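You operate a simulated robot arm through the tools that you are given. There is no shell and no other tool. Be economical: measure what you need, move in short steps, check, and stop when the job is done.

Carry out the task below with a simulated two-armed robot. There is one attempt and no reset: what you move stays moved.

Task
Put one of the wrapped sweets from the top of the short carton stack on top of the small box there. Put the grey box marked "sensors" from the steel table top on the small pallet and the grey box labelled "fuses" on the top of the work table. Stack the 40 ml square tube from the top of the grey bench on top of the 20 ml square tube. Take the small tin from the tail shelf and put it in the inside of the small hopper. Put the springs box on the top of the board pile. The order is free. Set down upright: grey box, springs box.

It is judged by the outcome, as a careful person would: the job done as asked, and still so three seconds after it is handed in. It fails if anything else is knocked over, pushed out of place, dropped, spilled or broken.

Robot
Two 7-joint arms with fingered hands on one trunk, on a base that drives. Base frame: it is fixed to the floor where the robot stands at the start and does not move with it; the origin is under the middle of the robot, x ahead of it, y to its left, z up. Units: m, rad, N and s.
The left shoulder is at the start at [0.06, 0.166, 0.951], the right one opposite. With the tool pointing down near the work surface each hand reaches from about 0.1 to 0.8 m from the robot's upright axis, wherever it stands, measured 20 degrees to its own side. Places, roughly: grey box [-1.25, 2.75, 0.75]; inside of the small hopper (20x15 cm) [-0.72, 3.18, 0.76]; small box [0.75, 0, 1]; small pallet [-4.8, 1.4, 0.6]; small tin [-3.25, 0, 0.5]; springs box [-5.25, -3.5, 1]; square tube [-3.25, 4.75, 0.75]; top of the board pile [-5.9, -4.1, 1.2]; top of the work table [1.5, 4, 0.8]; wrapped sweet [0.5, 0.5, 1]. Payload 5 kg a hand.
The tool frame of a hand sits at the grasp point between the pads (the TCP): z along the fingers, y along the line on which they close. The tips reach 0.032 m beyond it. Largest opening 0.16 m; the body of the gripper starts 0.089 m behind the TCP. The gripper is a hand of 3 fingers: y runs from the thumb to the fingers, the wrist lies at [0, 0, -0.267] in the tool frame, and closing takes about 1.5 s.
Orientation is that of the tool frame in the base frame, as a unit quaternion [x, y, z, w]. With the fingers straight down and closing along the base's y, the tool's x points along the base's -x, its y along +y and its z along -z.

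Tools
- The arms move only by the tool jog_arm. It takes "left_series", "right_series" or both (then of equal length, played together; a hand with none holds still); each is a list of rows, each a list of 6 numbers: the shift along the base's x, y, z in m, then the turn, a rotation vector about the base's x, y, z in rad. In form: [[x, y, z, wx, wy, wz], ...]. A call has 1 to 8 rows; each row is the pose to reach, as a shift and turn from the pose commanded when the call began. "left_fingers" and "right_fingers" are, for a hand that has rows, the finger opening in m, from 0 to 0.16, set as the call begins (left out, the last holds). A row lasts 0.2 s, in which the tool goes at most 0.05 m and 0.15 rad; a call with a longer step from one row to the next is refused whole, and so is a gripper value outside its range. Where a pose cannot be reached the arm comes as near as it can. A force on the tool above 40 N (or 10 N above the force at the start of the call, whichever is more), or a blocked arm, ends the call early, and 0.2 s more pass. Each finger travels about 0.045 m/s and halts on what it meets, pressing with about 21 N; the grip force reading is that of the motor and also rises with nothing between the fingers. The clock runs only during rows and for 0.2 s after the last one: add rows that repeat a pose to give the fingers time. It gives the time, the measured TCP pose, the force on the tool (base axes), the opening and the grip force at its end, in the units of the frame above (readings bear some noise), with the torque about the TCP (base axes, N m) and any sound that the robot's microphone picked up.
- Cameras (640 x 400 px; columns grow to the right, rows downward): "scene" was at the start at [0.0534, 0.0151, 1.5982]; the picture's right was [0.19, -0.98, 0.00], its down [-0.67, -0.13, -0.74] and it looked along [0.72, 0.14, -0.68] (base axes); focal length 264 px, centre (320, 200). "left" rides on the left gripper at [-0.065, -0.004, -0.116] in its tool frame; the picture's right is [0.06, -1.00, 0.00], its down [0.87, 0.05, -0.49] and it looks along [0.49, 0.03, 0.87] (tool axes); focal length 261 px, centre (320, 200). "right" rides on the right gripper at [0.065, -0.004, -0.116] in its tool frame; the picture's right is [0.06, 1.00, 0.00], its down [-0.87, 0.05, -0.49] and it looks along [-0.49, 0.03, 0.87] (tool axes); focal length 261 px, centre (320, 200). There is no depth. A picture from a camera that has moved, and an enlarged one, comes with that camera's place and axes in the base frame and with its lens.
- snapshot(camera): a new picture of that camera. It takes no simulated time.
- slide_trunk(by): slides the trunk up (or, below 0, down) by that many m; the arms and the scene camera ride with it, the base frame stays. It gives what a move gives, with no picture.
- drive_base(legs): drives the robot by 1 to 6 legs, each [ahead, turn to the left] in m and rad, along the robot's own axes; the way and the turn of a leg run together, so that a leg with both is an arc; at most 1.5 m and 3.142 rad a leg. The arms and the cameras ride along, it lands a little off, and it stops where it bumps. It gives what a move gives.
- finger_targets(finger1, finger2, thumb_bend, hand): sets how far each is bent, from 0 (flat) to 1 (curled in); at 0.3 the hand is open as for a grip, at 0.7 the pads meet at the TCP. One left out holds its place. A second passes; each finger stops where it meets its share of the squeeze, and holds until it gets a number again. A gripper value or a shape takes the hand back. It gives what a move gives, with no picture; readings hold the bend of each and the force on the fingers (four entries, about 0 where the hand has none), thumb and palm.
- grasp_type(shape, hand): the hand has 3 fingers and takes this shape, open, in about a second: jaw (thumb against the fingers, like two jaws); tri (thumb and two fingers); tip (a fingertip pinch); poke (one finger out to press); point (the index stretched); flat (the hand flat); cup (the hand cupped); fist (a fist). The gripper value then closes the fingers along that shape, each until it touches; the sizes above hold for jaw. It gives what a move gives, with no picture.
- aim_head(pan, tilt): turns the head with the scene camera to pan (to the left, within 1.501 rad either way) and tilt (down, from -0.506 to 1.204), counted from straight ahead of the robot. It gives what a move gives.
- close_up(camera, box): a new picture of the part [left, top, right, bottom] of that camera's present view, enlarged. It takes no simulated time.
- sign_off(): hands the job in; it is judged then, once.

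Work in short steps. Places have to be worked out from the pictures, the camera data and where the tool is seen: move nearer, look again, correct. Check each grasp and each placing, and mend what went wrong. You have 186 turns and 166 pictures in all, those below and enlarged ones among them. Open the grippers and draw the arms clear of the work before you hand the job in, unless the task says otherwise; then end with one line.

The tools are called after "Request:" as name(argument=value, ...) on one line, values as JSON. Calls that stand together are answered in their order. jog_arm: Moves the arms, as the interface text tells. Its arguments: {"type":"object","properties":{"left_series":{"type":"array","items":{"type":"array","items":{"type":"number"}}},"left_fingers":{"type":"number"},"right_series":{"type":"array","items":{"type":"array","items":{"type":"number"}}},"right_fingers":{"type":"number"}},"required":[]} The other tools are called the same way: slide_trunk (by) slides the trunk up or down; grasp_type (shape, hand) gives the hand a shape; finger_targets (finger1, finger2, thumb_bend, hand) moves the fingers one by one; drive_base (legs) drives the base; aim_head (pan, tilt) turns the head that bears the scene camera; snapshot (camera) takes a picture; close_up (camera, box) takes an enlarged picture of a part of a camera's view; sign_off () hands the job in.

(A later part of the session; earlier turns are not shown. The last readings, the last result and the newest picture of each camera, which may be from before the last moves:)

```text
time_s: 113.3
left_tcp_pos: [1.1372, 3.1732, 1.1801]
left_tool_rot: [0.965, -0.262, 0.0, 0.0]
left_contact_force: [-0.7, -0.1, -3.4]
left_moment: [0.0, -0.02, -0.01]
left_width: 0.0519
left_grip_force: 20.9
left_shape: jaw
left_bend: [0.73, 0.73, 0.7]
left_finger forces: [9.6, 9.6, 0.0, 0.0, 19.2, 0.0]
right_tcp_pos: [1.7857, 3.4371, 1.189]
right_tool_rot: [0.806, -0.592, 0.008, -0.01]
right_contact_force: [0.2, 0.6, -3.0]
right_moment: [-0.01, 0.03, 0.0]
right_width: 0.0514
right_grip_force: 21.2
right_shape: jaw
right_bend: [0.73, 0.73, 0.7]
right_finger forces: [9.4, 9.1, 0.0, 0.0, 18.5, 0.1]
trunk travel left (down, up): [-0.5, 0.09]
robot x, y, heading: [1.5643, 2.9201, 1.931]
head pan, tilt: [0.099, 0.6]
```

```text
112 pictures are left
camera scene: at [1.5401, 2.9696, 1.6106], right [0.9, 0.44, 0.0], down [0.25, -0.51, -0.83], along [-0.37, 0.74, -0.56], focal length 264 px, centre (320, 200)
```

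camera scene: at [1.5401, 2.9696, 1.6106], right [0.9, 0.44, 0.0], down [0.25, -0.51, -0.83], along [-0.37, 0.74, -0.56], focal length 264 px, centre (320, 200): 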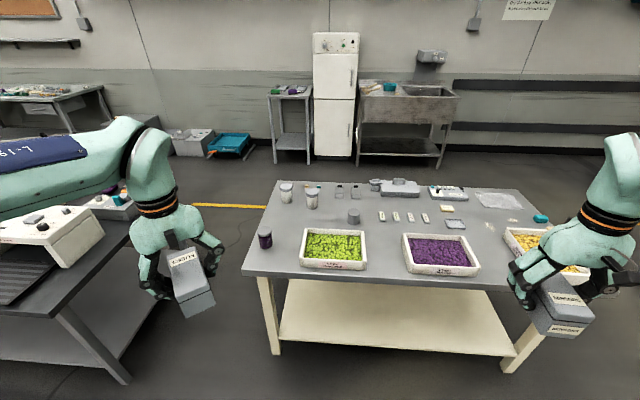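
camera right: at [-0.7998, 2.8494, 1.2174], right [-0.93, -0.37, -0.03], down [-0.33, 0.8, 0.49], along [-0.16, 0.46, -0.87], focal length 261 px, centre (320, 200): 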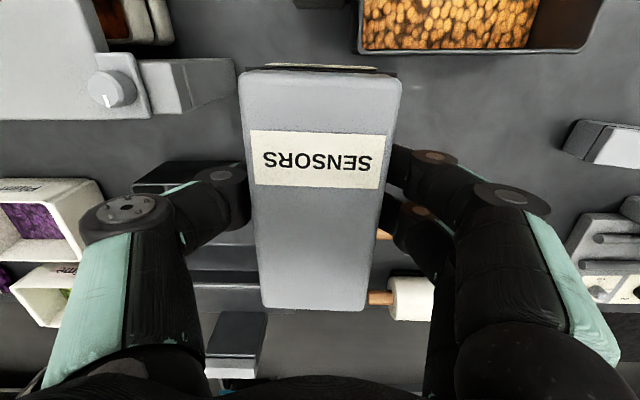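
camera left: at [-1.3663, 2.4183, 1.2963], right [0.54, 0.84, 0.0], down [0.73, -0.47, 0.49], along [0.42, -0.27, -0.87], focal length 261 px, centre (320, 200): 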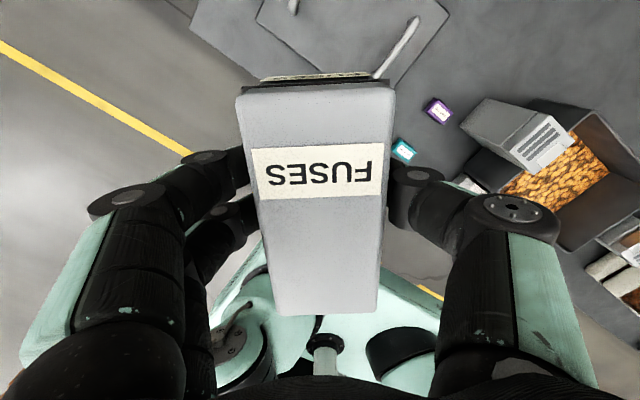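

Request:
close_up(camera="scene", box=[240, 170, 420, 290])

Request:
close_up(camera="scene", box=[390, 170, 560, 290])

```text
3.33 times, centred on (330, 230) of scene
camera zoom: at [1.5401, 2.9696, 1.6106], right [0.9, 0.44, 0.0], down [0.25, -0.51, -0.83], along [-0.37, 0.74, -0.56], focal length 881 px, centre (287, 100)
```

zoom: 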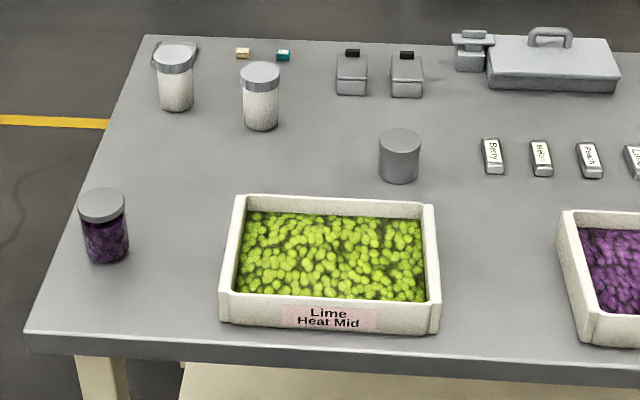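

```text
3.33 times, centred on (475, 230) of scene
camera zoom: at [1.5401, 2.9696, 1.6106], right [0.9, 0.44, 0.0], down [0.25, -0.51, -0.83], along [-0.37, 0.74, -0.56], focal length 881 px, centre (-197, 100)
```

zoom: 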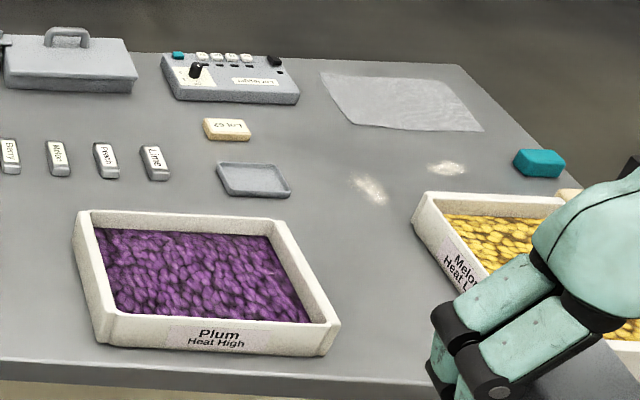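

There's a clear gap of about 0.18 m between the Lime and Plum trays, centred near [1.415, 3.82]. I'll shift the robot so the left hand is square to it.

Request:
drive_base(legs=[[0, -0.9], [0.43, 0], [0, 0.88]])

Request:
jog_arm(left_series=[[0, 0.02, 0, 0, 0, -0.12], [0, 0.04, 0, 0, 0, -0.24], [0, 0.06, 0, 0, 0, -0.36], [0, 0.08, 0, 0, 0, -0.48], [0, 0.1, 0, 0, 0, -0.6], [0, 0.12, 0, 0, 0, -0.71]])

Request:
snapshot(camera="scene")

Request:
snapshot(camera="left")

```text
time_s: 120.7
left_tcp_pos: [1.3596, 3.5475, 1.1796]
left_tool_rot: [0.963, -0.271, 0.001, 0.0]
left_contact_force: [-0.5, -0.5, -1.7]
left_moment: [0.03, -0.01, 0.0]
left_width: 0.0517
left_grip_force: 21.0
left_shape: jaw
left_bend: [0.73, 0.73, 0.7]
left_finger forces: [9.6, 9.5, 0.0, 0.0, 19.3, 0.0]
right_tcp_pos: [2.0131, 3.7984, 1.1899]
right_tool_rot: [0.799, -0.601, 0.008, -0.01]
right_contact_force: [-0.7, 1.4, -2.0]
right_moment: [-0.04, 0.0, -0.01]
right_width: 0.0511
right_grip_force: 20.9
right_shape: jaw
right_bend: [0.73, 0.73, 0.7]
right_finger forces: [9.2, 8.9, 0.0, 0.1, 18.2, 0.0]
trunk travel left (down, up): [-0.5, 0.09]
robot x, y, heading: [1.7871, 3.2841, 1.911]
head pan, tilt: [0.099, 0.6]
```

```text
time_s: 122.0
left_tcp_pos: [1.3611, 3.6685, 1.1792]
left_tool_rot: [0.807, -0.59, 0.001, 0.0]
left_contact_force: [-0.1, 0.4, -2.6]
left_moment: [-0.01, 0.02, 0.02]
left_width: 0.052
left_grip_force: 20.9
left_shape: jaw
left_bend: [0.73, 0.73, 0.7]
left_finger forces: [9.8, 9.5, 0.1, 0.1, 19.1, 0.0]
right_tcp_pos: [2.0139, 3.7997, 1.19]
right_tool_rot: [0.8, -0.6, 0.007, -0.011]
right_contact_force: [0.9, -0.2, -2.4]
right_moment: [-0.01, -0.04, 0.0]
right_width: 0.0509
right_grip_force: 21.0
right_shape: jaw
right_bend: [0.73, 0.73, 0.7]
right_finger forces: [9.1, 9.0, 0.0, 0.0, 18.2, 0.0]
trunk travel left (down, up): [-0.5, 0.09]
robot x, y, heading: [1.7837, 3.2843, 1.913]
head pan, tilt: [0.099, 0.6]
```

```text
109 pictures are left
camera scene: at [1.7594, 3.3377, 1.6105], right [0.9, 0.43, 0.0], down [0.24, -0.51, -0.82], along [-0.35, 0.75, -0.57], focal length 264 px, centre (320, 200)
```

scene: 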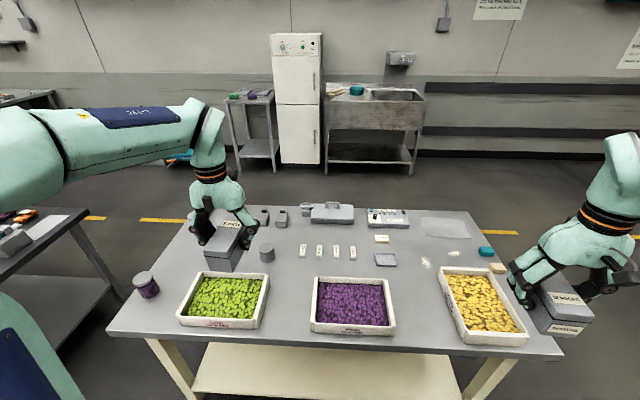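

```text
108 pictures are left
camera left: at [1.3448, 3.7325, 1.2956], right [0.97, 0.24, 0.0], down [0.21, -0.84, 0.49], along [0.12, -0.48, -0.87], focal length 261 px, centre (320, 200)
```

left: 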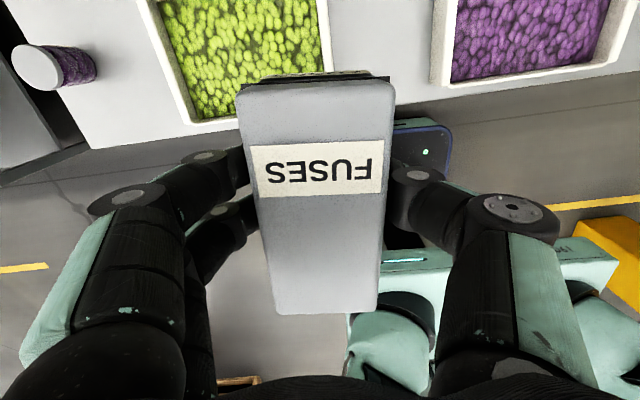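

The gap centre is confirmed at about [1.426, 3.808]. I'll move over it at height, then look from the hand camera.

Request:
jog_arm(left_series=[[0.016, 0.035, 0, 0, 0, -0.01], [0.032, 0.07, 0, 0, 0, -0.01], [0.048, 0.105, 0, 0, 0, -0.01], [0.064, 0.14, 0, 0, 0, -0.01], [0.064, 0.14, -0.045, 0, 0, -0.01], [0.064, 0.14, -0.09, 0, 0, -0.01], [0.064, 0.14, -0.135, 0, 0, -0.01], [0.064, 0.14, -0.18, 0, 0, -0.01]])

Request:
snapshot(camera="left")

Request:
close_up(camera="scene", box=[160, 200, 420, 360])

```text
time_s: 123.8
left_tcp_pos: [1.4231, 3.8091, 0.9998]
left_tool_rot: [0.805, -0.593, 0.001, 0.0]
left_contact_force: [-0.6, 0.5, -2.4]
left_moment: [0.0, -0.04, 0.0]
left_width: 0.0518
left_grip_force: 21.0
left_shape: jaw
left_bend: [0.73, 0.73, 0.7]
left_finger forces: [9.7, 9.5, 0.0, 0.1, 19.1, 0.0]
right_tcp_pos: [2.0136, 3.799, 1.1897]
right_tool_rot: [0.8, -0.6, 0.008, -0.01]
right_contact_force: [0.3, 0.0, -2.6]
right_moment: [-0.01, -0.01, 0.01]
right_width: 0.0512
right_grip_force: 20.8
right_shape: jaw
right_bend: [0.73, 0.73, 0.7]
right_finger forces: [9.2, 9.1, 0.0, 0.0, 18.2, 0.0]
trunk travel left (down, up): [-0.5, 0.09]
robot x, y, heading: [1.7842, 3.2859, 1.908]
head pan, tilt: [0.099, 0.6]
```

```text
107 pictures are left
camera left: at [1.4081, 3.8722, 1.1149], right [0.97, 0.24, 0.0], down [0.21, -0.84, 0.49], along [0.12, -0.48, -0.87], focal length 261 px, centre (320, 200)
```

left: 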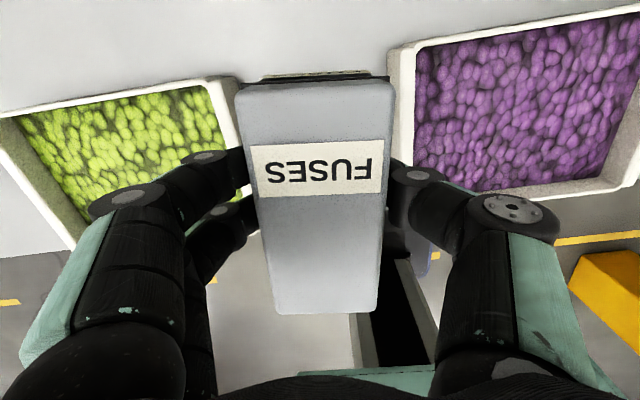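

```text
2.46 times, centred on (290, 280) of scene
camera zoom: at [1.7594, 3.338, 1.6106], right [0.9, 0.43, 0.0], down [0.24, -0.51, -0.82], along [-0.35, 0.75, -0.57], focal length 651 px, centre (394, 3)
```

zoom: 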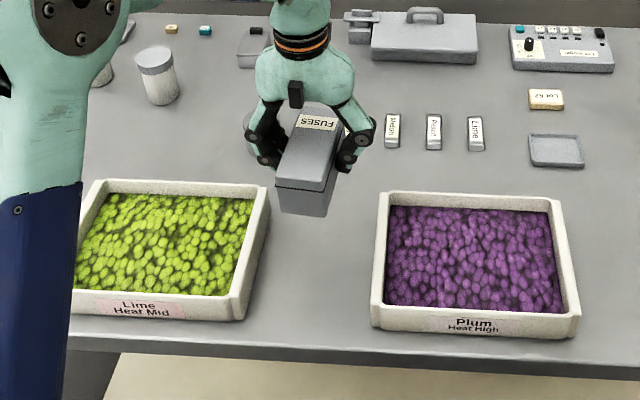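

The box is centred in the gap. I'll descend to just above the table.

Request:
jog_arm(left_series=[[0.001, 0, -0.04, 0, 0, 0], [0.001, 0, -0.08, 0, 0, 0], [0.001, 0, -0.115, 0, 0, 0], [0.001, 0, -0.145, 0, 0, 0], [0.001, 0, -0.145, 0, 0, 0]])

Request:
snapshot(camera="left")

Request:
close_up(camera="scene", box=[230, 230, 350, 330])

```text
time_s: 125.0
left_tcp_pos: [1.4227, 3.808, 0.8544]
left_tool_rot: [0.805, -0.594, 0.001, 0.001]
left_contact_force: [0.7, 0.0, -1.3]
left_moment: [0.03, 0.01, 0.02]
left_width: 0.052
left_grip_force: 21.5
left_shape: jaw
left_bend: [0.73, 0.73, 0.7]
left_finger forces: [9.8, 9.6, 0.0, 0.0, 19.2, 0.0]
right_tcp_pos: [2.0135, 3.7987, 1.19]
right_tool_rot: [0.799, -0.601, 0.008, -0.011]
right_contact_force: [-0.6, -0.3, -1.9]
right_moment: [0.03, 0.0, 0.01]
right_width: 0.0509
right_grip_force: 20.8
right_shape: jaw
right_bend: [0.73, 0.73, 0.7]
right_finger forces: [9.3, 9.1, 0.0, 0.0, 18.2, 0.0]
trunk travel left (down, up): [-0.5, 0.09]
robot x, y, heading: [1.7885, 3.284, 1.91]
head pan, tilt: [0.099, 0.6]
```

```text
105 pictures are left
camera left: at [1.4094, 3.8709, 0.9704], right [0.97, 0.24, 0.0], down [0.21, -0.85, 0.49], along [0.12, -0.48, -0.87], focal length 261 px, centre (320, 200)
```

left: 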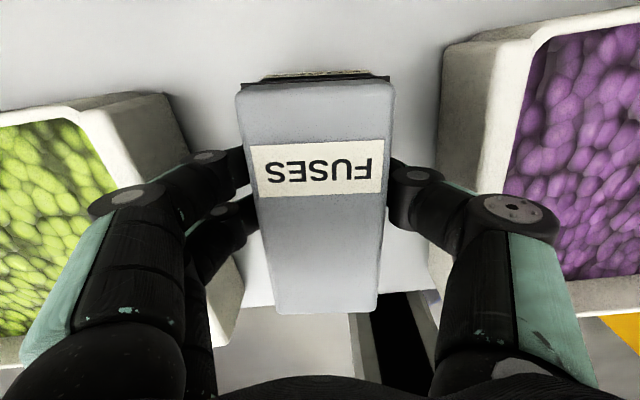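

```text
4.00 times, centred on (290, 280) of scene
camera zoom: at [1.7595, 3.3369, 1.6106], right [0.9, 0.43, 0.0], down [0.24, -0.51, -0.83], along [-0.35, 0.75, -0.57], focal length 1057 px, centre (440, -120)
```

zoom: 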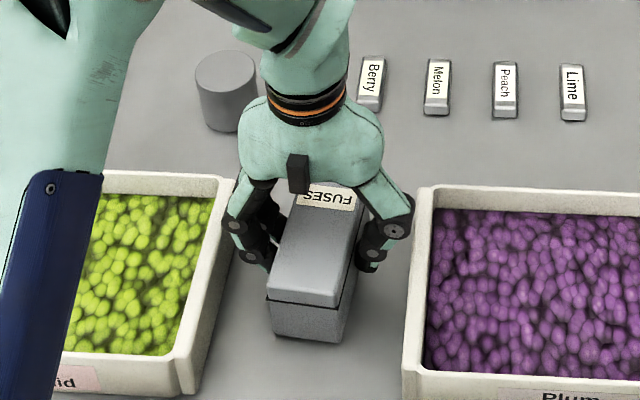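

It's close now, with the left fingers about 2 cm from the Lime tray. I'll nudge 8 mm toward the Plum tray and lower until contact.

Request:
jog_arm(left_series=[[0.008, 0.003, 0, 0, 0, 0], [0.008, 0.003, -0.004, 0, 0, 0], [0.008, 0.003, -0.007, 0, 0, 0], [0.008, 0.003, -0.01, 0, 0, 0], [0.008, 0.003, -0.01, 0, 0, 0]])

Request:
close_up(camera="scene", box=[230, 230, 350, 330])

```text
time_s: 126.2
left_tcp_pos: [1.4335, 3.812, 0.8471]
left_tool_rot: [0.806, -0.592, -0.002, -0.001]
left_contact_force: [-1.2, -1.6, 27.9]
left_moment: [-0.04, 0.05, 0.02]
left_width: 0.0532
left_grip_force: 21.4
left_shape: jaw
left_bend: [0.74, 0.74, 0.71]
left_finger forces: [12.7, 12.8, 0.0, 0.0, 24.6, 0.0]
right_tcp_pos: [2.0149, 3.7971, 1.1896]
right_tool_rot: [0.8, -0.6, 0.007, -0.011]
right_contact_force: [0.6, -0.2, -1.9]
right_moment: [-0.02, 0.0, -0.02]
right_width: 0.0512
right_grip_force: 20.8
right_shape: jaw
right_bend: [0.73, 0.73, 0.7]
right_finger forces: [9.2, 9.0, 0.0, 0.1, 18.2, 0.0]
trunk travel left (down, up): [-0.5, 0.09]
robot x, y, heading: [1.7874, 3.2832, 1.909]
head pan, tilt: [0.099, 0.6]
```

```text
4.00 times, centred on (290, 280) of scene
camera zoom: at [1.7607, 3.335, 1.611], right [0.9, 0.43, 0.0], down [0.24, -0.51, -0.83], along [-0.35, 0.75, -0.56], focal length 1057 px, centre (440, -120)
```

zoom: 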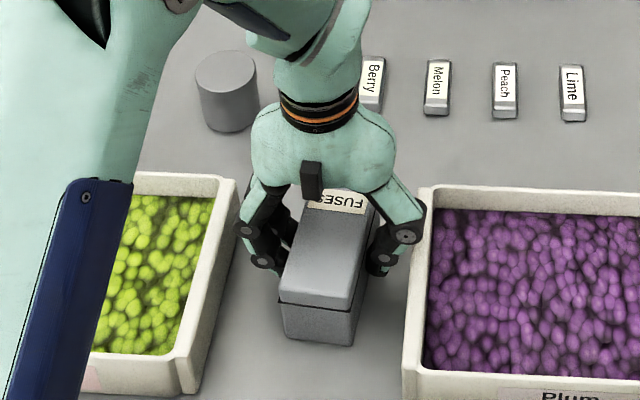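

The box is on the table (28 N). I'll ease up 2 mm and open just enough to release.

Request:
jog_arm(left_series=[[-0.002, -0.001, 0.003, 0, 0, 0], [-0.002, -0.001, 0.003, 0, 0, 0], [-0.002, -0.001, 0.003, 0, 0, 0], [-0.002, -0.001, 0.003, 0, 0, 0]], left_fingers=0.072)

Request:
close_up(camera="scene", box=[230, 230, 350, 330])

Request:
snapshot(camera="left")

```text
time_s: 127.2
left_tcp_pos: [1.431, 3.8095, 0.8472]
left_tool_rot: [0.805, -0.593, 0.0, 0.001]
left_contact_force: [-1.2, -0.2, -0.7]
left_moment: [0.0, 0.01, 0.04]
left_width: 0.071
left_grip_force: 0.1
left_shape: jaw
left_bend: [0.73, 0.73, 0.7]
left_finger forces: [0.0, 0.1, 0.0, 0.0, 0.0, 0.0]
right_tcp_pos: [2.0143, 3.7987, 1.1891]
right_tool_rot: [0.8, -0.6, 0.008, -0.011]
right_contact_force: [1.3, -0.5, -3.0]
right_moment: [0.0, -0.03, -0.03]
right_width: 0.0513
right_grip_force: 21.1
right_shape: jaw
right_bend: [0.73, 0.73, 0.7]
right_finger forces: [9.2, 9.0, 0.0, 0.0, 18.2, 0.0]
trunk travel left (down, up): [-0.5, 0.09]
robot x, y, heading: [1.7839, 3.2874, 1.911]
head pan, tilt: [0.099, 0.6]
```

```text
4.00 times, centred on (290, 280) of scene
camera zoom: at [1.7596, 3.3369, 1.6105], right [0.9, 0.43, 0.0], down [0.24, -0.51, -0.83], along [-0.35, 0.75, -0.56], focal length 1057 px, centre (440, -120)
```

zoom: 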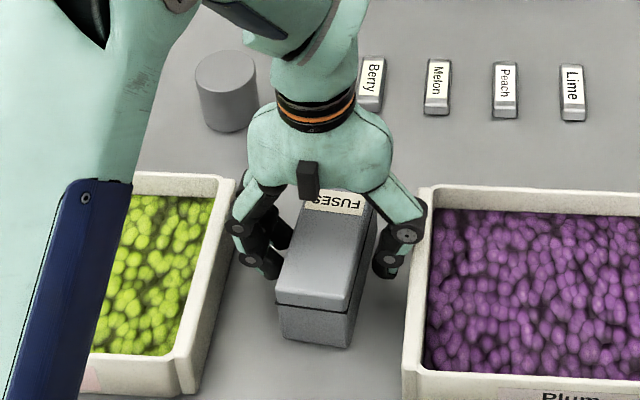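

```text
101 pictures are left
camera left: at [1.4158, 3.8732, 0.9638], right [0.97, 0.24, 0.0], down [0.21, -0.84, 0.49], along [0.12, -0.48, -0.87], focal length 261 px, centre (320, 200)
```

left: 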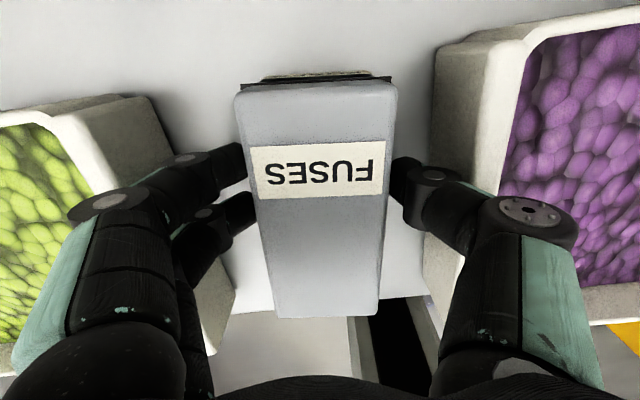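

FUSES is released and standing. I'll lift the left hand straight up and retract.

Request:
jog_arm(left_series=[[0, 0, 0.03, 0, 0, 0], [0, 0, 0.07, 0, 0, 0], [0, 0, 0.115, 0, 0, 0], [0, 0, 0.16, 0, 0, 0], [0, 0, 0.205, 0, 0, 0], [0, 0, 0.25, 0, 0, 0], [0, 0, 0.295, 0, 0, 0], [0, -0.02, 0.335, 0, 0, 0]])

Request:
jog_arm(left_series=[[0.0, -0.045, 0, 0, 0, 0], [0.0, -0.09, 0, 0, 0, 0], [-0.01, -0.13, 0, 0, 0, 0], [-0.03, -0.17, 0, 0, 0, 0], [-0.05, -0.21, 0, 0, 0, 0], [-0.07, -0.25, 0, 0, 0, 0]])

Request:
snapshot(camera="scene")

```text
time_s: 129.1
left_tcp_pos: [1.4314, 3.7902, 1.1854]
left_tool_rot: [0.805, -0.593, 0.001, 0.0]
left_contact_force: [-0.2, 0.1, 0.3]
left_moment: [0.06, -0.02, 0.01]
left_width: 0.0716
left_grip_force: 0.1
left_shape: jaw
left_bend: [0.73, 0.73, 0.7]
left_finger forces: [0.1, 0.0, 0.0, 0.0, 0.0, 0.0]
right_tcp_pos: [2.0131, 3.7977, 1.1914]
right_tool_rot: [0.8, -0.6, 0.007, -0.011]
right_contact_force: [-0.7, 0.3, -1.4]
right_moment: [0.03, -0.02, -0.01]
right_width: 0.0511
right_grip_force: 21.4
right_shape: jaw
right_bend: [0.73, 0.73, 0.7]
right_finger forces: [9.3, 9.0, 0.0, 0.0, 18.2, 0.0]
trunk travel left (down, up): [-0.5, 0.09]
robot x, y, heading: [1.7887, 3.285, 1.911]
head pan, tilt: [0.099, 0.6]
```

```text
time_s: 130.4
left_tcp_pos: [1.3612, 3.5399, 1.1848]
left_tool_rot: [0.805, -0.593, 0.0, 0.0]
left_contact_force: [-0.2, 0.9, 0.0]
left_moment: [0.0, 0.01, -0.03]
left_width: 0.0713
left_grip_force: 0.0
left_shape: jaw
left_bend: [0.73, 0.73, 0.7]
left_finger forces: [0.0, 0.0, 0.1, 0.1, 0.1, 0.0]
right_tcp_pos: [2.0131, 3.7978, 1.192]
right_tool_rot: [0.8, -0.6, 0.007, -0.012]
right_contact_force: [0.7, -0.1, -1.5]
right_moment: [0.01, -0.01, -0.02]
right_width: 0.0512
right_grip_force: 21.0
right_shape: jaw
right_bend: [0.73, 0.73, 0.7]
right_finger forces: [9.3, 9.0, 0.0, 0.1, 18.3, 0.0]
trunk travel left (down, up): [-0.5, 0.09]
robot x, y, heading: [1.7861, 3.2838, 1.909]
head pan, tilt: [0.099, 0.6]
```

```text
100 pictures are left
camera scene: at [1.7591, 3.3357, 1.6106], right [0.9, 0.43, 0.0], down [0.24, -0.51, -0.83], along [-0.35, 0.75, -0.56], focal length 264 px, centre (320, 200)
```

scene: 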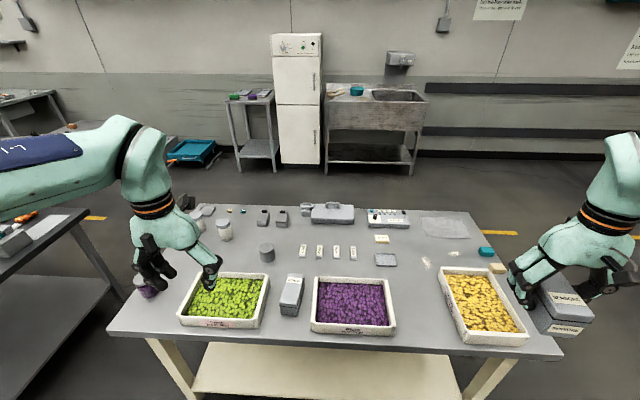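

FUSES stands between the trays with nothing disturbed. Next I'll back off and drive west toward the pallet and tail shelf area.

Request:
drive_base(legs=[[-0.8, 0], [0, 1.615], [1.5, 0], [1.5, 0]])

Request:
aim_head(pan=0, tilt=0.3)

Request:
snapshot(camera="scene")

```text
time_s: 152.8
left_tcp_pos: [-0.9324, 0.9483, 1.1839]
left_tool_rot: [0.985, 0.173, 0.0, 0.0]
left_contact_force: [0.5, 0.2, 0.9]
left_moment: [0.02, -0.05, 0.04]
left_width: 0.0717
left_grip_force: 0.0
left_shape: jaw
left_bend: [0.73, 0.73, 0.7]
left_finger forces: [0.0, 0.1, 0.1, 0.1, 0.0, 0.0]
right_tcp_pos: [-1.2209, 1.586, 1.189]
right_tool_rot: [0.986, 0.164, -0.002, -0.013]
right_contact_force: [0.1, 0.4, -1.6]
right_moment: [-0.03, -0.03, -0.01]
right_width: 0.0507
right_grip_force: 21.2
right_shape: jaw
right_bend: [0.73, 0.73, 0.7]
right_finger forces: [9.1, 8.9, 0.0, 0.0, 18.1, 0.0]
trunk travel left (down, up): [-0.5, 0.09]
robot x, y, heading: [-0.6999, 1.3793, -2.75]
head pan, tilt: [0.099, 0.6]
```

```text
time_s: 153.6
left_tcp_pos: [-0.9314, 0.9477, 1.1846]
left_tool_rot: [0.985, 0.174, 0.001, 0.001]
left_contact_force: [0.6, -0.2, 0.4]
left_moment: [0.03, 0.0, -0.02]
left_width: 0.0715
left_grip_force: 0.1
left_shape: jaw
left_bend: [0.73, 0.73, 0.7]
left_finger forces: [0.1, 0.0, 0.0, 0.0, 0.0, 0.0]
right_tcp_pos: [-1.2203, 1.5866, 1.1887]
right_tool_rot: [0.986, 0.164, -0.002, -0.013]
right_contact_force: [0.1, -0.3, -2.6]
right_moment: [0.0, -0.05, 0.0]
right_width: 0.0508
right_grip_force: 20.9
right_shape: jaw
right_bend: [0.73, 0.73, 0.7]
right_finger forces: [9.1, 8.9, 0.0, 0.0, 18.1, 0.0]
trunk travel left (down, up): [-0.5, 0.09]
robot x, y, heading: [-0.6945, 1.3852, -2.755]
head pan, tilt: [0.0, 0.3]
```

```text
99 pictures are left
camera scene: at [-0.7542, 1.3586, 1.638], right [-0.38, 0.93, 0.0], down [0.27, 0.11, -0.95], along [-0.88, -0.36, -0.3], focal length 264 px, centre (320, 200)
```

scene: 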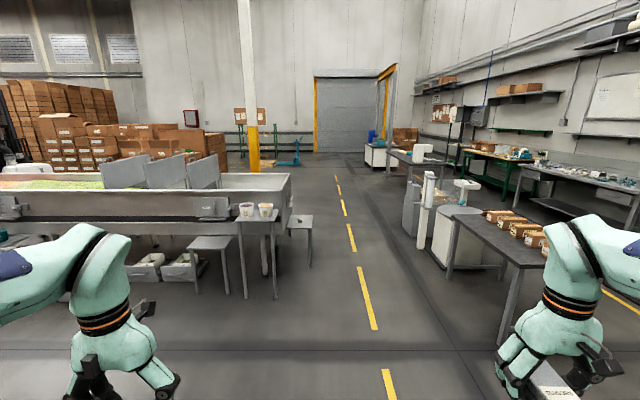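

Request:
close_up(camera="scene", box=[370, 140, 530, 270])

Request:
close_up(camera="scene", box=[180, 180, 340, 300])

```text
3.08 times, centred on (450, 205) of scene
camera zoom: at [-0.7542, 1.3586, 1.638], right [-0.38, 0.93, 0.0], down [0.27, 0.11, -0.95], along [-0.88, -0.36, -0.3], focal length 813 px, centre (-80, 185)
```

zoom: 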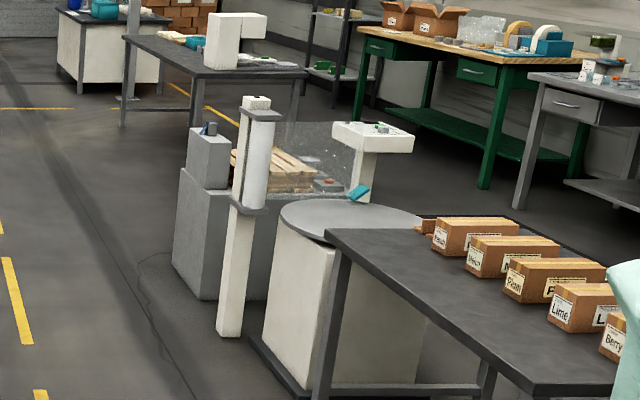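

```text
3.33 times, centred on (260, 240) of scene
camera zoom: at [-0.7542, 1.3586, 1.638], right [-0.38, 0.93, 0.0], down [0.27, 0.11, -0.95], along [-0.88, -0.36, -0.3], focal length 881 px, centre (520, 67)
```

zoom: 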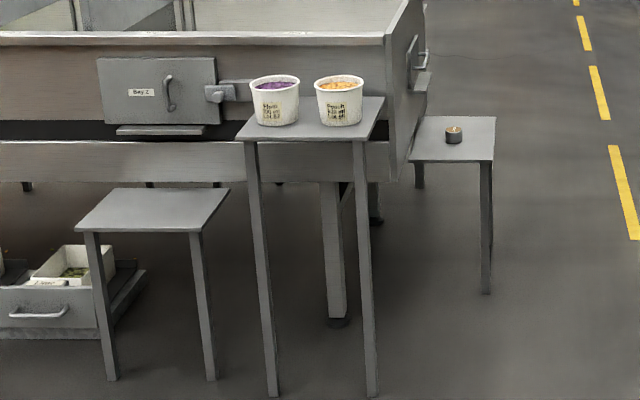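

The small tin stands on the tail shelf near [-3.23, 0.10], and the small wooden pallet sits on the grey plinth near [-4.8, 1.4]. I'll drive to a spot north of the tail shelf and turn to face it.

Request:
drive_base(legs=[[0, -0.176], [1.4, 0], [1.38, 0], [0, 1.36]])

Request:
aim_head(pan=0.1, tilt=0.8)

Request:
snapshot(camera="scene")

Request:
aim_head(pan=-1.4, tilt=0.5)

Request:
snapshot(camera="scene")

```text
time_s: 171.2
left_tcp_pos: [-3.0933, 0.4014, 1.1855]
left_tool_rot: [0.723, 0.691, 0.001, 0.0]
left_contact_force: [0.7, 0.0, -0.4]
left_moment: [-0.01, 0.04, 0.03]
left_width: 0.0715
left_grip_force: 0.1
left_shape: jaw
left_bend: [0.73, 0.73, 0.7]
left_finger forces: [0.0, 0.0, 0.0, 0.0, 0.0, 0.0]
right_tcp_pos: [-3.7937, 0.3788, 1.1899]
right_tool_rot: [0.728, 0.685, -0.009, -0.01]
right_contact_force: [0.2, 0.2, -1.5]
right_moment: [0.0, 0.02, -0.02]
right_width: 0.0507
right_grip_force: 20.9
right_shape: jaw
right_bend: [0.73, 0.73, 0.7]
right_finger forces: [9.2, 9.0, 0.0, 0.0, 17.8, 0.0]
trunk travel left (down, up): [-0.5, 0.09]
robot x, y, heading: [-3.4065, 0.7849, -1.574]
head pan, tilt: [0.0, 0.3]
```

```text
time_s: 172.2
left_tcp_pos: [-3.0934, 0.401, 1.1841]
left_tool_rot: [0.723, 0.691, 0.001, 0.0]
left_contact_force: [0.7, -0.3, 0.2]
left_moment: [-0.02, 0.03, -0.01]
left_width: 0.0713
left_grip_force: 0.0
left_shape: jaw
left_bend: [0.73, 0.73, 0.7]
left_finger forces: [0.0, 0.0, 0.0, 0.0, 0.1, 0.1]
right_tcp_pos: [-3.7942, 0.3779, 1.1907]
right_tool_rot: [0.729, 0.685, -0.01, -0.01]
right_contact_force: [-0.3, -0.5, -1.5]
right_moment: [-0.01, 0.02, -0.03]
right_width: 0.0506
right_grip_force: 21.2
right_shape: jaw
right_bend: [0.73, 0.73, 0.7]
right_finger forces: [9.0, 8.9, 0.1, 0.0, 17.9, 0.1]
trunk travel left (down, up): [-0.5, 0.09]
robot x, y, heading: [-3.4089, 0.781, -1.574]
head pan, tilt: [0.099, 0.799]
```

```text
96 pictures are left
camera scene: at [-3.3967, 0.7334, 1.5938], right [-1.0, -0.1, 0.0], down [-0.07, 0.71, -0.7], along [0.07, -0.69, -0.72], focal length 264 px, centre (320, 200)
```

scene: 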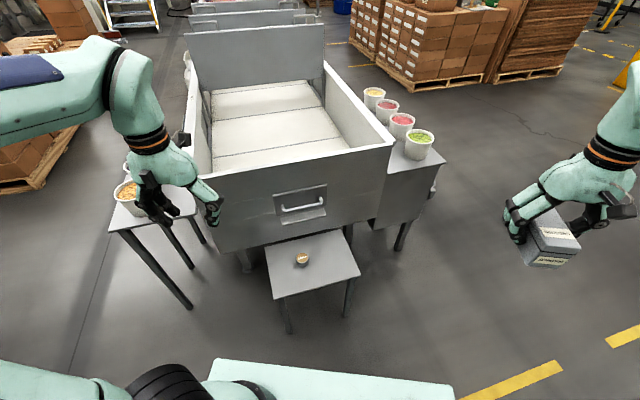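

```text
time_s: 173.8
left_tcp_pos: [-3.0939, 0.4017, 1.1845]
left_tool_rot: [0.722, 0.692, 0.001, -0.001]
left_contact_force: [-0.4, 0.6, -0.3]
left_moment: [0.01, 0.03, 0.0]
left_width: 0.0714
left_grip_force: 0.0
left_shape: jaw
left_bend: [0.73, 0.73, 0.7]
left_finger forces: [0.0, 0.0, 0.0, 0.0, 0.1, 0.0]
right_tcp_pos: [-3.7932, 0.3778, 1.1901]
right_tool_rot: [0.728, 0.685, -0.008, -0.009]
right_contact_force: [0.4, 0.6, -2.1]
right_moment: [0.02, -0.03, 0.03]
right_width: 0.0506
right_grip_force: 21.1
right_shape: jaw
right_bend: [0.73, 0.73, 0.7]
right_finger forces: [9.1, 8.9, 0.0, 0.0, 17.8, 0.0]
trunk travel left (down, up): [-0.5, 0.09]
robot x, y, heading: [-3.4085, 0.783, -1.578]
head pan, tilt: [-1.4, 0.499]
```

```text
95 pictures are left
camera scene: at [-3.4942, 0.7985, 1.6196], right [-0.17, 0.99, 0.0], down [0.47, 0.08, -0.88], along [-0.87, -0.15, -0.48], focal length 264 px, centre (320, 200)
```

scene: 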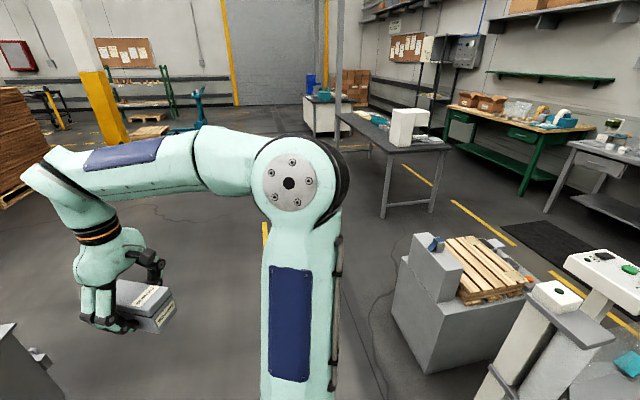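

The tin is at about [-3.252, 0.091], well placed for the left hand, and the pallet is clear from this side. I'll lower the trunk 0.2 m and move the left hand over the tin.

Request:
slide_trunk(by=-0.2)

Request:
jog_arm(left_series=[[-0.02, -0.039, 0, 0, 0, 0], [-0.04, -0.078, 0, 0, 0, 0], [-0.06, -0.117, -0.01, 0, 0, 0], [-0.08, -0.156, -0.03, 0, 0, 0], [-0.1, -0.195, -0.05, 0, 0, 0], [-0.12, -0.234, -0.07, 0, 0, 0], [-0.14, -0.273, -0.09, 0, 0, 0], [-0.158, -0.31, -0.11, 0, 0, 0]], left_fingers=0.11)

Request:
snapshot(camera="left")

```text
time_s: 175.9
left_tcp_pos: [-3.0927, 0.4005, 0.9852]
left_tool_rot: [0.723, 0.691, 0.001, -0.001]
left_contact_force: [0.5, 0.1, -0.1]
left_moment: [0.01, -0.01, 0.0]
left_width: 0.0714
left_grip_force: 0.1
left_shape: jaw
left_bend: [0.73, 0.73, 0.7]
left_finger forces: [0.0, 0.0, 0.0, 0.0, 0.1, 0.0]
right_tcp_pos: [-3.7952, 0.3785, 0.9899]
right_tool_rot: [0.729, 0.685, -0.009, -0.01]
right_contact_force: [-1.0, -0.2, -2.1]
right_moment: [0.0, 0.0, 0.0]
right_width: 0.0507
right_grip_force: 21.1
right_shape: jaw
right_bend: [0.73, 0.73, 0.7]
right_finger forces: [9.2, 8.9, 0.0, 0.1, 17.9, 0.0]
trunk travel left (down, up): [-0.3, 0.29]
robot x, y, heading: [-3.4088, 0.7861, -1.573]
head pan, tilt: [-1.4, 0.499]
```

```text
time_s: 177.7
left_tcp_pos: [-3.2525, 0.0899, 0.8725]
left_tool_rot: [0.723, 0.691, 0.001, 0.0]
left_contact_force: [-0.2, 0.6, -0.1]
left_moment: [-0.01, 0.03, -0.02]
left_width: 0.1095
left_grip_force: 0.1
left_shape: jaw
left_bend: [0.68, 0.68, 0.65]
left_finger forces: [0.1, 0.0, 0.0, 0.1, 0.0, 0.0]
right_tcp_pos: [-3.7952, 0.3778, 0.9893]
right_tool_rot: [0.728, 0.686, -0.009, -0.009]
right_contact_force: [0.5, -0.4, -2.6]
right_moment: [0.02, 0.0, 0.02]
right_width: 0.0506
right_grip_force: 21.5
right_shape: jaw
right_bend: [0.73, 0.73, 0.7]
right_finger forces: [9.1, 8.9, 0.0, 0.1, 17.8, 0.0]
trunk travel left (down, up): [-0.3, 0.29]
robot x, y, heading: [-3.4034, 0.7891, -1.571]
head pan, tilt: [-1.4, 0.499]
```

```text
94 pictures are left
camera left: at [-3.2593, 0.0248, 0.9883], right [-0.99, 0.11, 0.0], down [0.09, 0.87, 0.49], along [0.05, 0.49, -0.87], focal length 261 px, centre (320, 200)
```

left: 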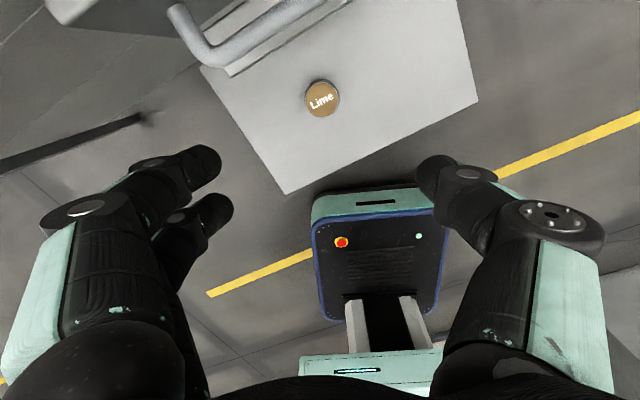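

The tin is centred beneath the hand. I'll descend most of the way and check.

Request:
jog_arm(left_series=[[-0.002, 0, -0.045, 0, 0, 0], [-0.003, -0.001, -0.09, 0, 0, 0], [-0.003, -0.001, -0.135, 0, 0, 0], [-0.003, -0.001, -0.18, 0, 0, 0], [-0.003, -0.001, -0.225, 0, 0, 0], [-0.003, -0.001, -0.265, 0, 0, 0], [-0.003, -0.001, -0.265, 0, 0, 0]], left_fingers=0.1)

Request:
snapshot(camera="left")

Request:
aim_head(pan=0.1, tilt=0.8)

Request:
close_up(camera="scene", box=[220, 160, 400, 300])

```text
time_s: 179.3
left_tcp_pos: [-3.2548, 0.0895, 0.6092]
left_tool_rot: [0.722, 0.692, 0.0, -0.001]
left_contact_force: [-0.1, -0.5, 1.1]
left_moment: [-0.02, 0.02, 0.0]
left_width: 0.1002
left_grip_force: 0.1
left_shape: jaw
left_bend: [0.7, 0.7, 0.68]
left_finger forces: [0.0, 0.0, 0.0, 0.0, 0.0, 0.1]
right_tcp_pos: [-3.7943, 0.3787, 0.9901]
right_tool_rot: [0.728, 0.685, -0.009, -0.009]
right_contact_force: [-0.3, -0.7, -2.2]
right_moment: [-0.03, -0.02, 0.02]
right_width: 0.0504
right_grip_force: 21.6
right_shape: jaw
right_bend: [0.73, 0.73, 0.7]
right_finger forces: [9.2, 8.9, 0.0, 0.0, 17.9, 0.0]
trunk travel left (down, up): [-0.3, 0.29]
robot x, y, heading: [-3.4065, 0.7837, -1.578]
head pan, tilt: [-1.4, 0.499]
```

```text
93 pictures are left
camera left: at [-3.2612, 0.0251, 0.7253], right [-0.99, 0.1, 0.0], down [0.09, 0.87, 0.49], along [0.05, 0.49, -0.87], focal length 261 px, centre (320, 200)
```

left: 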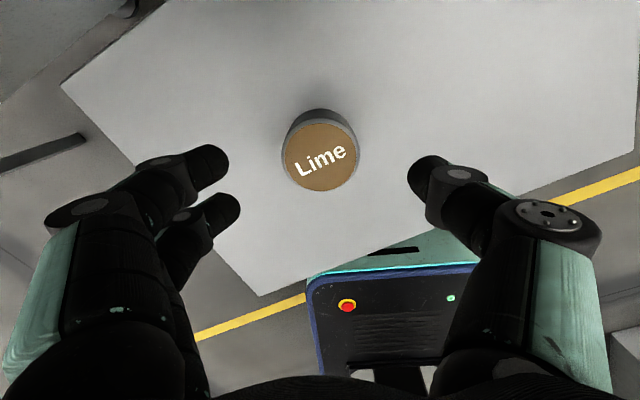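

```text
time_s: 180.9
left_tcp_pos: [-3.2543, 0.0928, 0.6093]
left_tool_rot: [0.723, 0.691, 0.0, -0.001]
left_contact_force: [0.3, -0.3, 0.3]
left_moment: [-0.02, 0.01, 0.01]
left_width: 0.1002
left_grip_force: 0.1
left_shape: jaw
left_bend: [0.7, 0.7, 0.68]
left_finger forces: [0.0, 0.0, 0.0, 0.0, 0.0, 0.1]
right_tcp_pos: [-3.7936, 0.3778, 0.9897]
right_tool_rot: [0.729, 0.685, -0.009, -0.01]
right_contact_force: [0.6, -0.9, -2.7]
right_moment: [-0.04, 0.02, 0.01]
right_width: 0.0505
right_grip_force: 20.9
right_shape: jaw
right_bend: [0.73, 0.73, 0.7]
right_finger forces: [9.0, 9.0, 0.1, 0.0, 17.9, 0.0]
trunk travel left (down, up): [-0.3, 0.29]
robot x, y, heading: [-3.4054, 0.7867, -1.572]
head pan, tilt: [0.099, 0.799]
```

```text
2.86 times, centred on (310, 230) of scene
camera zoom: at [-3.3968, 0.7334, 1.3937], right [-1.0, -0.1, 0.0], down [-0.07, 0.71, -0.7], along [0.07, -0.69, -0.72], focal length 755 px, centre (349, 114)
```

zoom: 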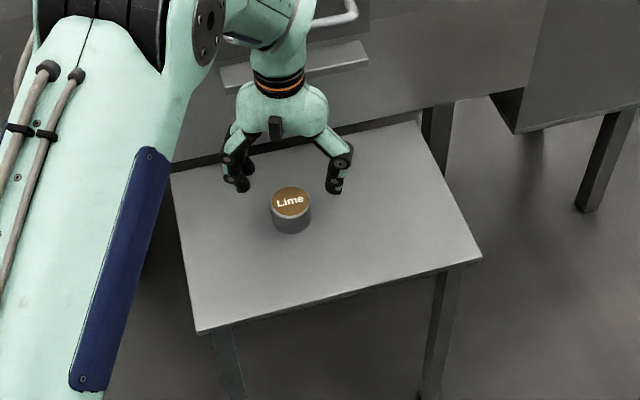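

Request:
jog_arm(left_series=[[0, -0.001, -0.03, 0, 0, 0], [0, -0.001, -0.055, 0, 0, 0], [0, -0.001, -0.068, 0, 0, 0], [0, -0.001, -0.068, 0, 0, 0]], left_fingers=0.09)

Request:
snapshot(camera="left")

```text
time_s: 181.9
left_tcp_pos: [-3.2547, 0.0897, 0.5422]
left_tool_rot: [0.723, 0.691, 0.001, -0.001]
left_contact_force: [0.5, 0.1, -0.9]
left_moment: [-0.02, 0.01, 0.0]
left_width: 0.0903
left_grip_force: 0.1
left_shape: jaw
left_bend: [0.71, 0.71, 0.7]
left_finger forces: [0.1, 0.1, 0.0, 0.0, 0.1, 0.0]
right_tcp_pos: [-3.7941, 0.3789, 0.9891]
right_tool_rot: [0.729, 0.685, -0.009, -0.01]
right_contact_force: [0.0, -0.6, -2.0]
right_moment: [-0.03, -0.01, -0.02]
right_width: 0.0505
right_grip_force: 21.0
right_shape: jaw
right_bend: [0.73, 0.73, 0.7]
right_finger forces: [9.1, 8.9, 0.0, 0.0, 17.9, 0.0]
trunk travel left (down, up): [-0.3, 0.29]
robot x, y, heading: [-3.4049, 0.7811, -1.57]
head pan, tilt: [0.099, 0.799]
```

```text
91 pictures are left
camera left: at [-3.2617, 0.0237, 0.6571], right [-0.99, 0.1, 0.0], down [0.09, 0.87, 0.49], along [0.05, 0.49, -0.87], focal length 261 px, centre (320, 200)
```

left: 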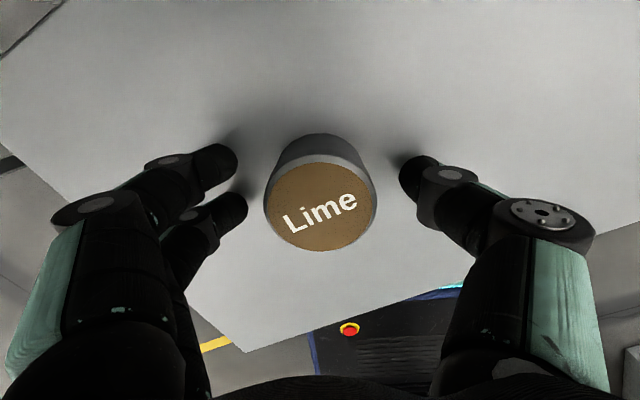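

Request:
jog_arm(left_series=[[0, 0, -0.002, 0, 0, 0], [0, 0, -0.002, 0, 0, 0], [0, 0, -0.002, 0, 0, 0], [0, 0, -0.002, 0, 0, 0], [0, 0, -0.002, 0, 0, 0], [0, 0, -0.002, 0, 0, 0]], left_fingers=0.03)

Request:
jog_arm(left_series=[[0, 0, 0.02, 0, 0, 0], [0, 0, 0.05, 0, 0, 0], [0, 0, 0.09, 0, 0, 0], [0, 0, 0.13, 0, 0, 0], [0, 0, 0.175, 0, 0, 0], [0, 0, 0.22, 0, 0, 0], [0, 0.01, 0.265, 0, 0, 0], [0, 0.03, 0.305, 0, 0, 0]])

Request:
snapshot(camera="left")

```text
time_s: 183.3
left_tcp_pos: [-3.2547, 0.0901, 0.5394]
left_tool_rot: [0.722, 0.692, 0.001, -0.001]
left_contact_force: [0.5, 0.1, -0.6]
left_moment: [0.0, -0.01, 0.01]
left_width: 0.0477
left_grip_force: 21.3
left_shape: jaw
left_bend: [0.73, 0.73, 0.7]
left_finger forces: [9.0, 9.4, 0.1, 0.0, 18.9, 0.0]
right_tcp_pos: [-3.7945, 0.3784, 0.9894]
right_tool_rot: [0.729, 0.684, -0.009, -0.009]
right_contact_force: [0.4, 0.2, -2.5]
right_moment: [-0.01, -0.01, 0.0]
right_width: 0.0506
right_grip_force: 21.4
right_shape: jaw
right_bend: [0.73, 0.73, 0.7]
right_finger forces: [9.2, 8.9, 0.1, 0.1, 17.9, 0.0]
trunk travel left (down, up): [-0.3, 0.29]
robot x, y, heading: [-3.4048, 0.7845, -1.576]
head pan, tilt: [0.099, 0.799]
```

```text
time_s: 185.1
left_tcp_pos: [-3.2558, 0.1192, 0.8456]
left_tool_rot: [0.721, 0.692, 0.001, -0.001]
left_contact_force: [0.2, 0.1, -1.1]
left_moment: [-0.02, -0.04, 0.0]
left_width: 0.0479
left_grip_force: 20.9
left_shape: jaw
left_bend: [0.73, 0.73, 0.7]
left_finger forces: [9.3, 9.6, 0.0, 0.1, 19.0, 0.0]
right_tcp_pos: [-3.7935, 0.3783, 0.9903]
right_tool_rot: [0.729, 0.684, -0.01, -0.009]
right_contact_force: [0.0, -0.2, -2.1]
right_moment: [0.04, -0.04, -0.01]
right_width: 0.0508
right_grip_force: 21.0
right_shape: jaw
right_bend: [0.73, 0.73, 0.7]
right_finger forces: [9.2, 8.9, 0.0, 0.0, 18.0, 0.0]
trunk travel left (down, up): [-0.3, 0.29]
robot x, y, heading: [-3.4092, 0.7831, -1.571]
head pan, tilt: [0.099, 0.799]
```

```text
90 pictures are left
camera left: at [-3.2616, 0.0532, 0.9615], right [-0.99, 0.1, 0.0], down [0.09, 0.86, 0.49], along [0.05, 0.49, -0.87], focal length 261 px, centre (320, 200)
```

left: 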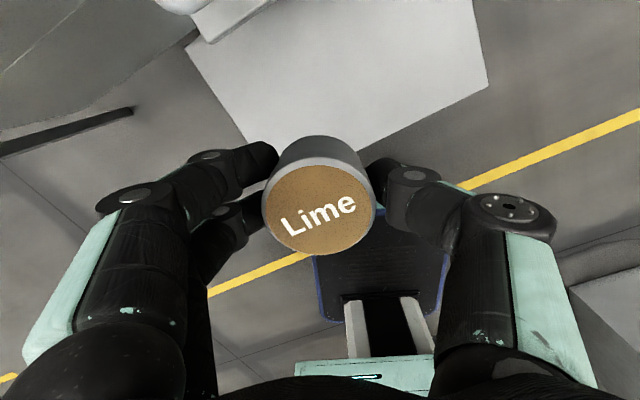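

The tin is held. I'll retract it to the left side, then drive west, past the plinth's south side.

Request:
jog_arm(left_series=[[0.015, 0.035, 0.012, 0, 0, 0], [0.03, 0.07, 0.025, 0, 0, 0], [0.045, 0.105, 0.037, 0, 0, 0], [0.06, 0.14, 0.05, 0, 0, 0], [0.075, 0.175, 0.06, 0, 0, 0], [0.09, 0.21, 0.07, 0, 0, 0], [0.105, 0.245, 0.08, 0, 0, 0], [0.12, 0.28, 0.09, 0, 0, 0]])

Request:
drive_base(legs=[[0, -1.375], [1.4, 0], [0.65, 0], [0, -1.5]])

Request:
aim_head(pan=-0.5, tilt=0.6)

Request:
snapshot(camera="scene")

```text
time_s: 186.9
left_tcp_pos: [-3.1344, 0.4012, 0.9343]
left_tool_rot: [0.722, 0.692, 0.001, 0.0]
left_contact_force: [1.0, 0.2, -1.2]
left_moment: [0.03, -0.03, 0.0]
left_width: 0.0479
left_grip_force: 21.0
left_shape: jaw
left_bend: [0.73, 0.73, 0.7]
left_finger forces: [9.4, 9.5, 0.0, 0.0, 19.0, 0.1]
right_tcp_pos: [-3.7935, 0.3795, 0.991]
right_tool_rot: [0.729, 0.684, -0.01, -0.009]
right_contact_force: [-1.0, 0.2, -2.4]
right_moment: [-0.02, -0.01, 0.0]
right_width: 0.0506
right_grip_force: 21.2
right_shape: jaw
right_bend: [0.73, 0.73, 0.7]
right_finger forces: [9.1, 9.0, 0.0, 0.0, 17.9, 0.0]
trunk travel left (down, up): [-0.3, 0.29]
robot x, y, heading: [-3.4086, 0.7835, -1.572]
head pan, tilt: [0.099, 0.799]
```

```text
time_s: 204.4
left_tcp_pos: [-5.7708, 0.706, 0.9351]
left_tool_rot: [0.777, -0.629, 0.0, 0.001]
left_contact_force: [0.5, 0.1, -0.4]
left_moment: [-0.02, -0.01, -0.01]
left_width: 0.0472
left_grip_force: 20.7
left_shape: jaw
left_bend: [0.73, 0.73, 0.7]
left_finger forces: [9.2, 9.5, 0.0, 0.1, 18.7, 0.0]
right_tcp_pos: [-5.1389, 0.8891, 0.9908]
right_tool_rot: [0.771, -0.636, 0.008, -0.01]
right_contact_force: [0.0, 0.6, -1.8]
right_moment: [-0.01, 0.0, -0.02]
right_width: 0.0504
right_grip_force: 20.6
right_shape: jaw
right_bend: [0.73, 0.73, 0.7]
right_finger forces: [8.9, 8.8, 0.1, 0.0, 17.7, 0.1]
trunk travel left (down, up): [-0.3, 0.29]
robot x, y, heading: [-5.4111, 0.4035, 1.82]
head pan, tilt: [0.099, 0.799]
```

```text
time_s: 205.4
left_tcp_pos: [-5.7714, 0.7064, 0.9346]
left_tool_rot: [0.777, -0.63, 0.001, 0.0]
left_contact_force: [0.6, 0.6, 0.0]
left_moment: [0.01, 0.0, 0.01]
left_width: 0.0475
left_grip_force: 21.4
left_shape: jaw
left_bend: [0.73, 0.73, 0.7]
left_finger forces: [9.3, 9.5, 0.0, 0.0, 18.6, 0.2]
right_tcp_pos: [-5.1391, 0.8897, 0.9889]
right_tool_rot: [0.771, -0.637, 0.008, -0.01]
right_contact_force: [0.3, 0.3, -2.0]
right_moment: [0.04, 0.01, 0.03]
right_width: 0.0502
right_grip_force: 21.1
right_shape: jaw
right_bend: [0.73, 0.73, 0.7]
right_finger forces: [8.9, 8.7, 0.1, 0.0, 17.7, 0.0]
trunk travel left (down, up): [-0.3, 0.29]
robot x, y, heading: [-5.4146, 0.4008, 1.818]
head pan, tilt: [-0.499, 0.6]
```

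```text
89 pictures are left
camera scene: at [-5.3825, 0.4565, 1.4105], right [0.97, -0.25, 0.0], down [-0.14, -0.55, -0.82], along [0.2, 0.8, -0.57], focal length 264 px, centre (320, 200)
```

scene: 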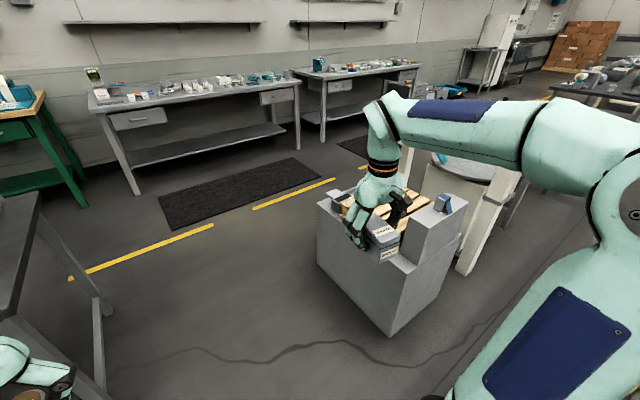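

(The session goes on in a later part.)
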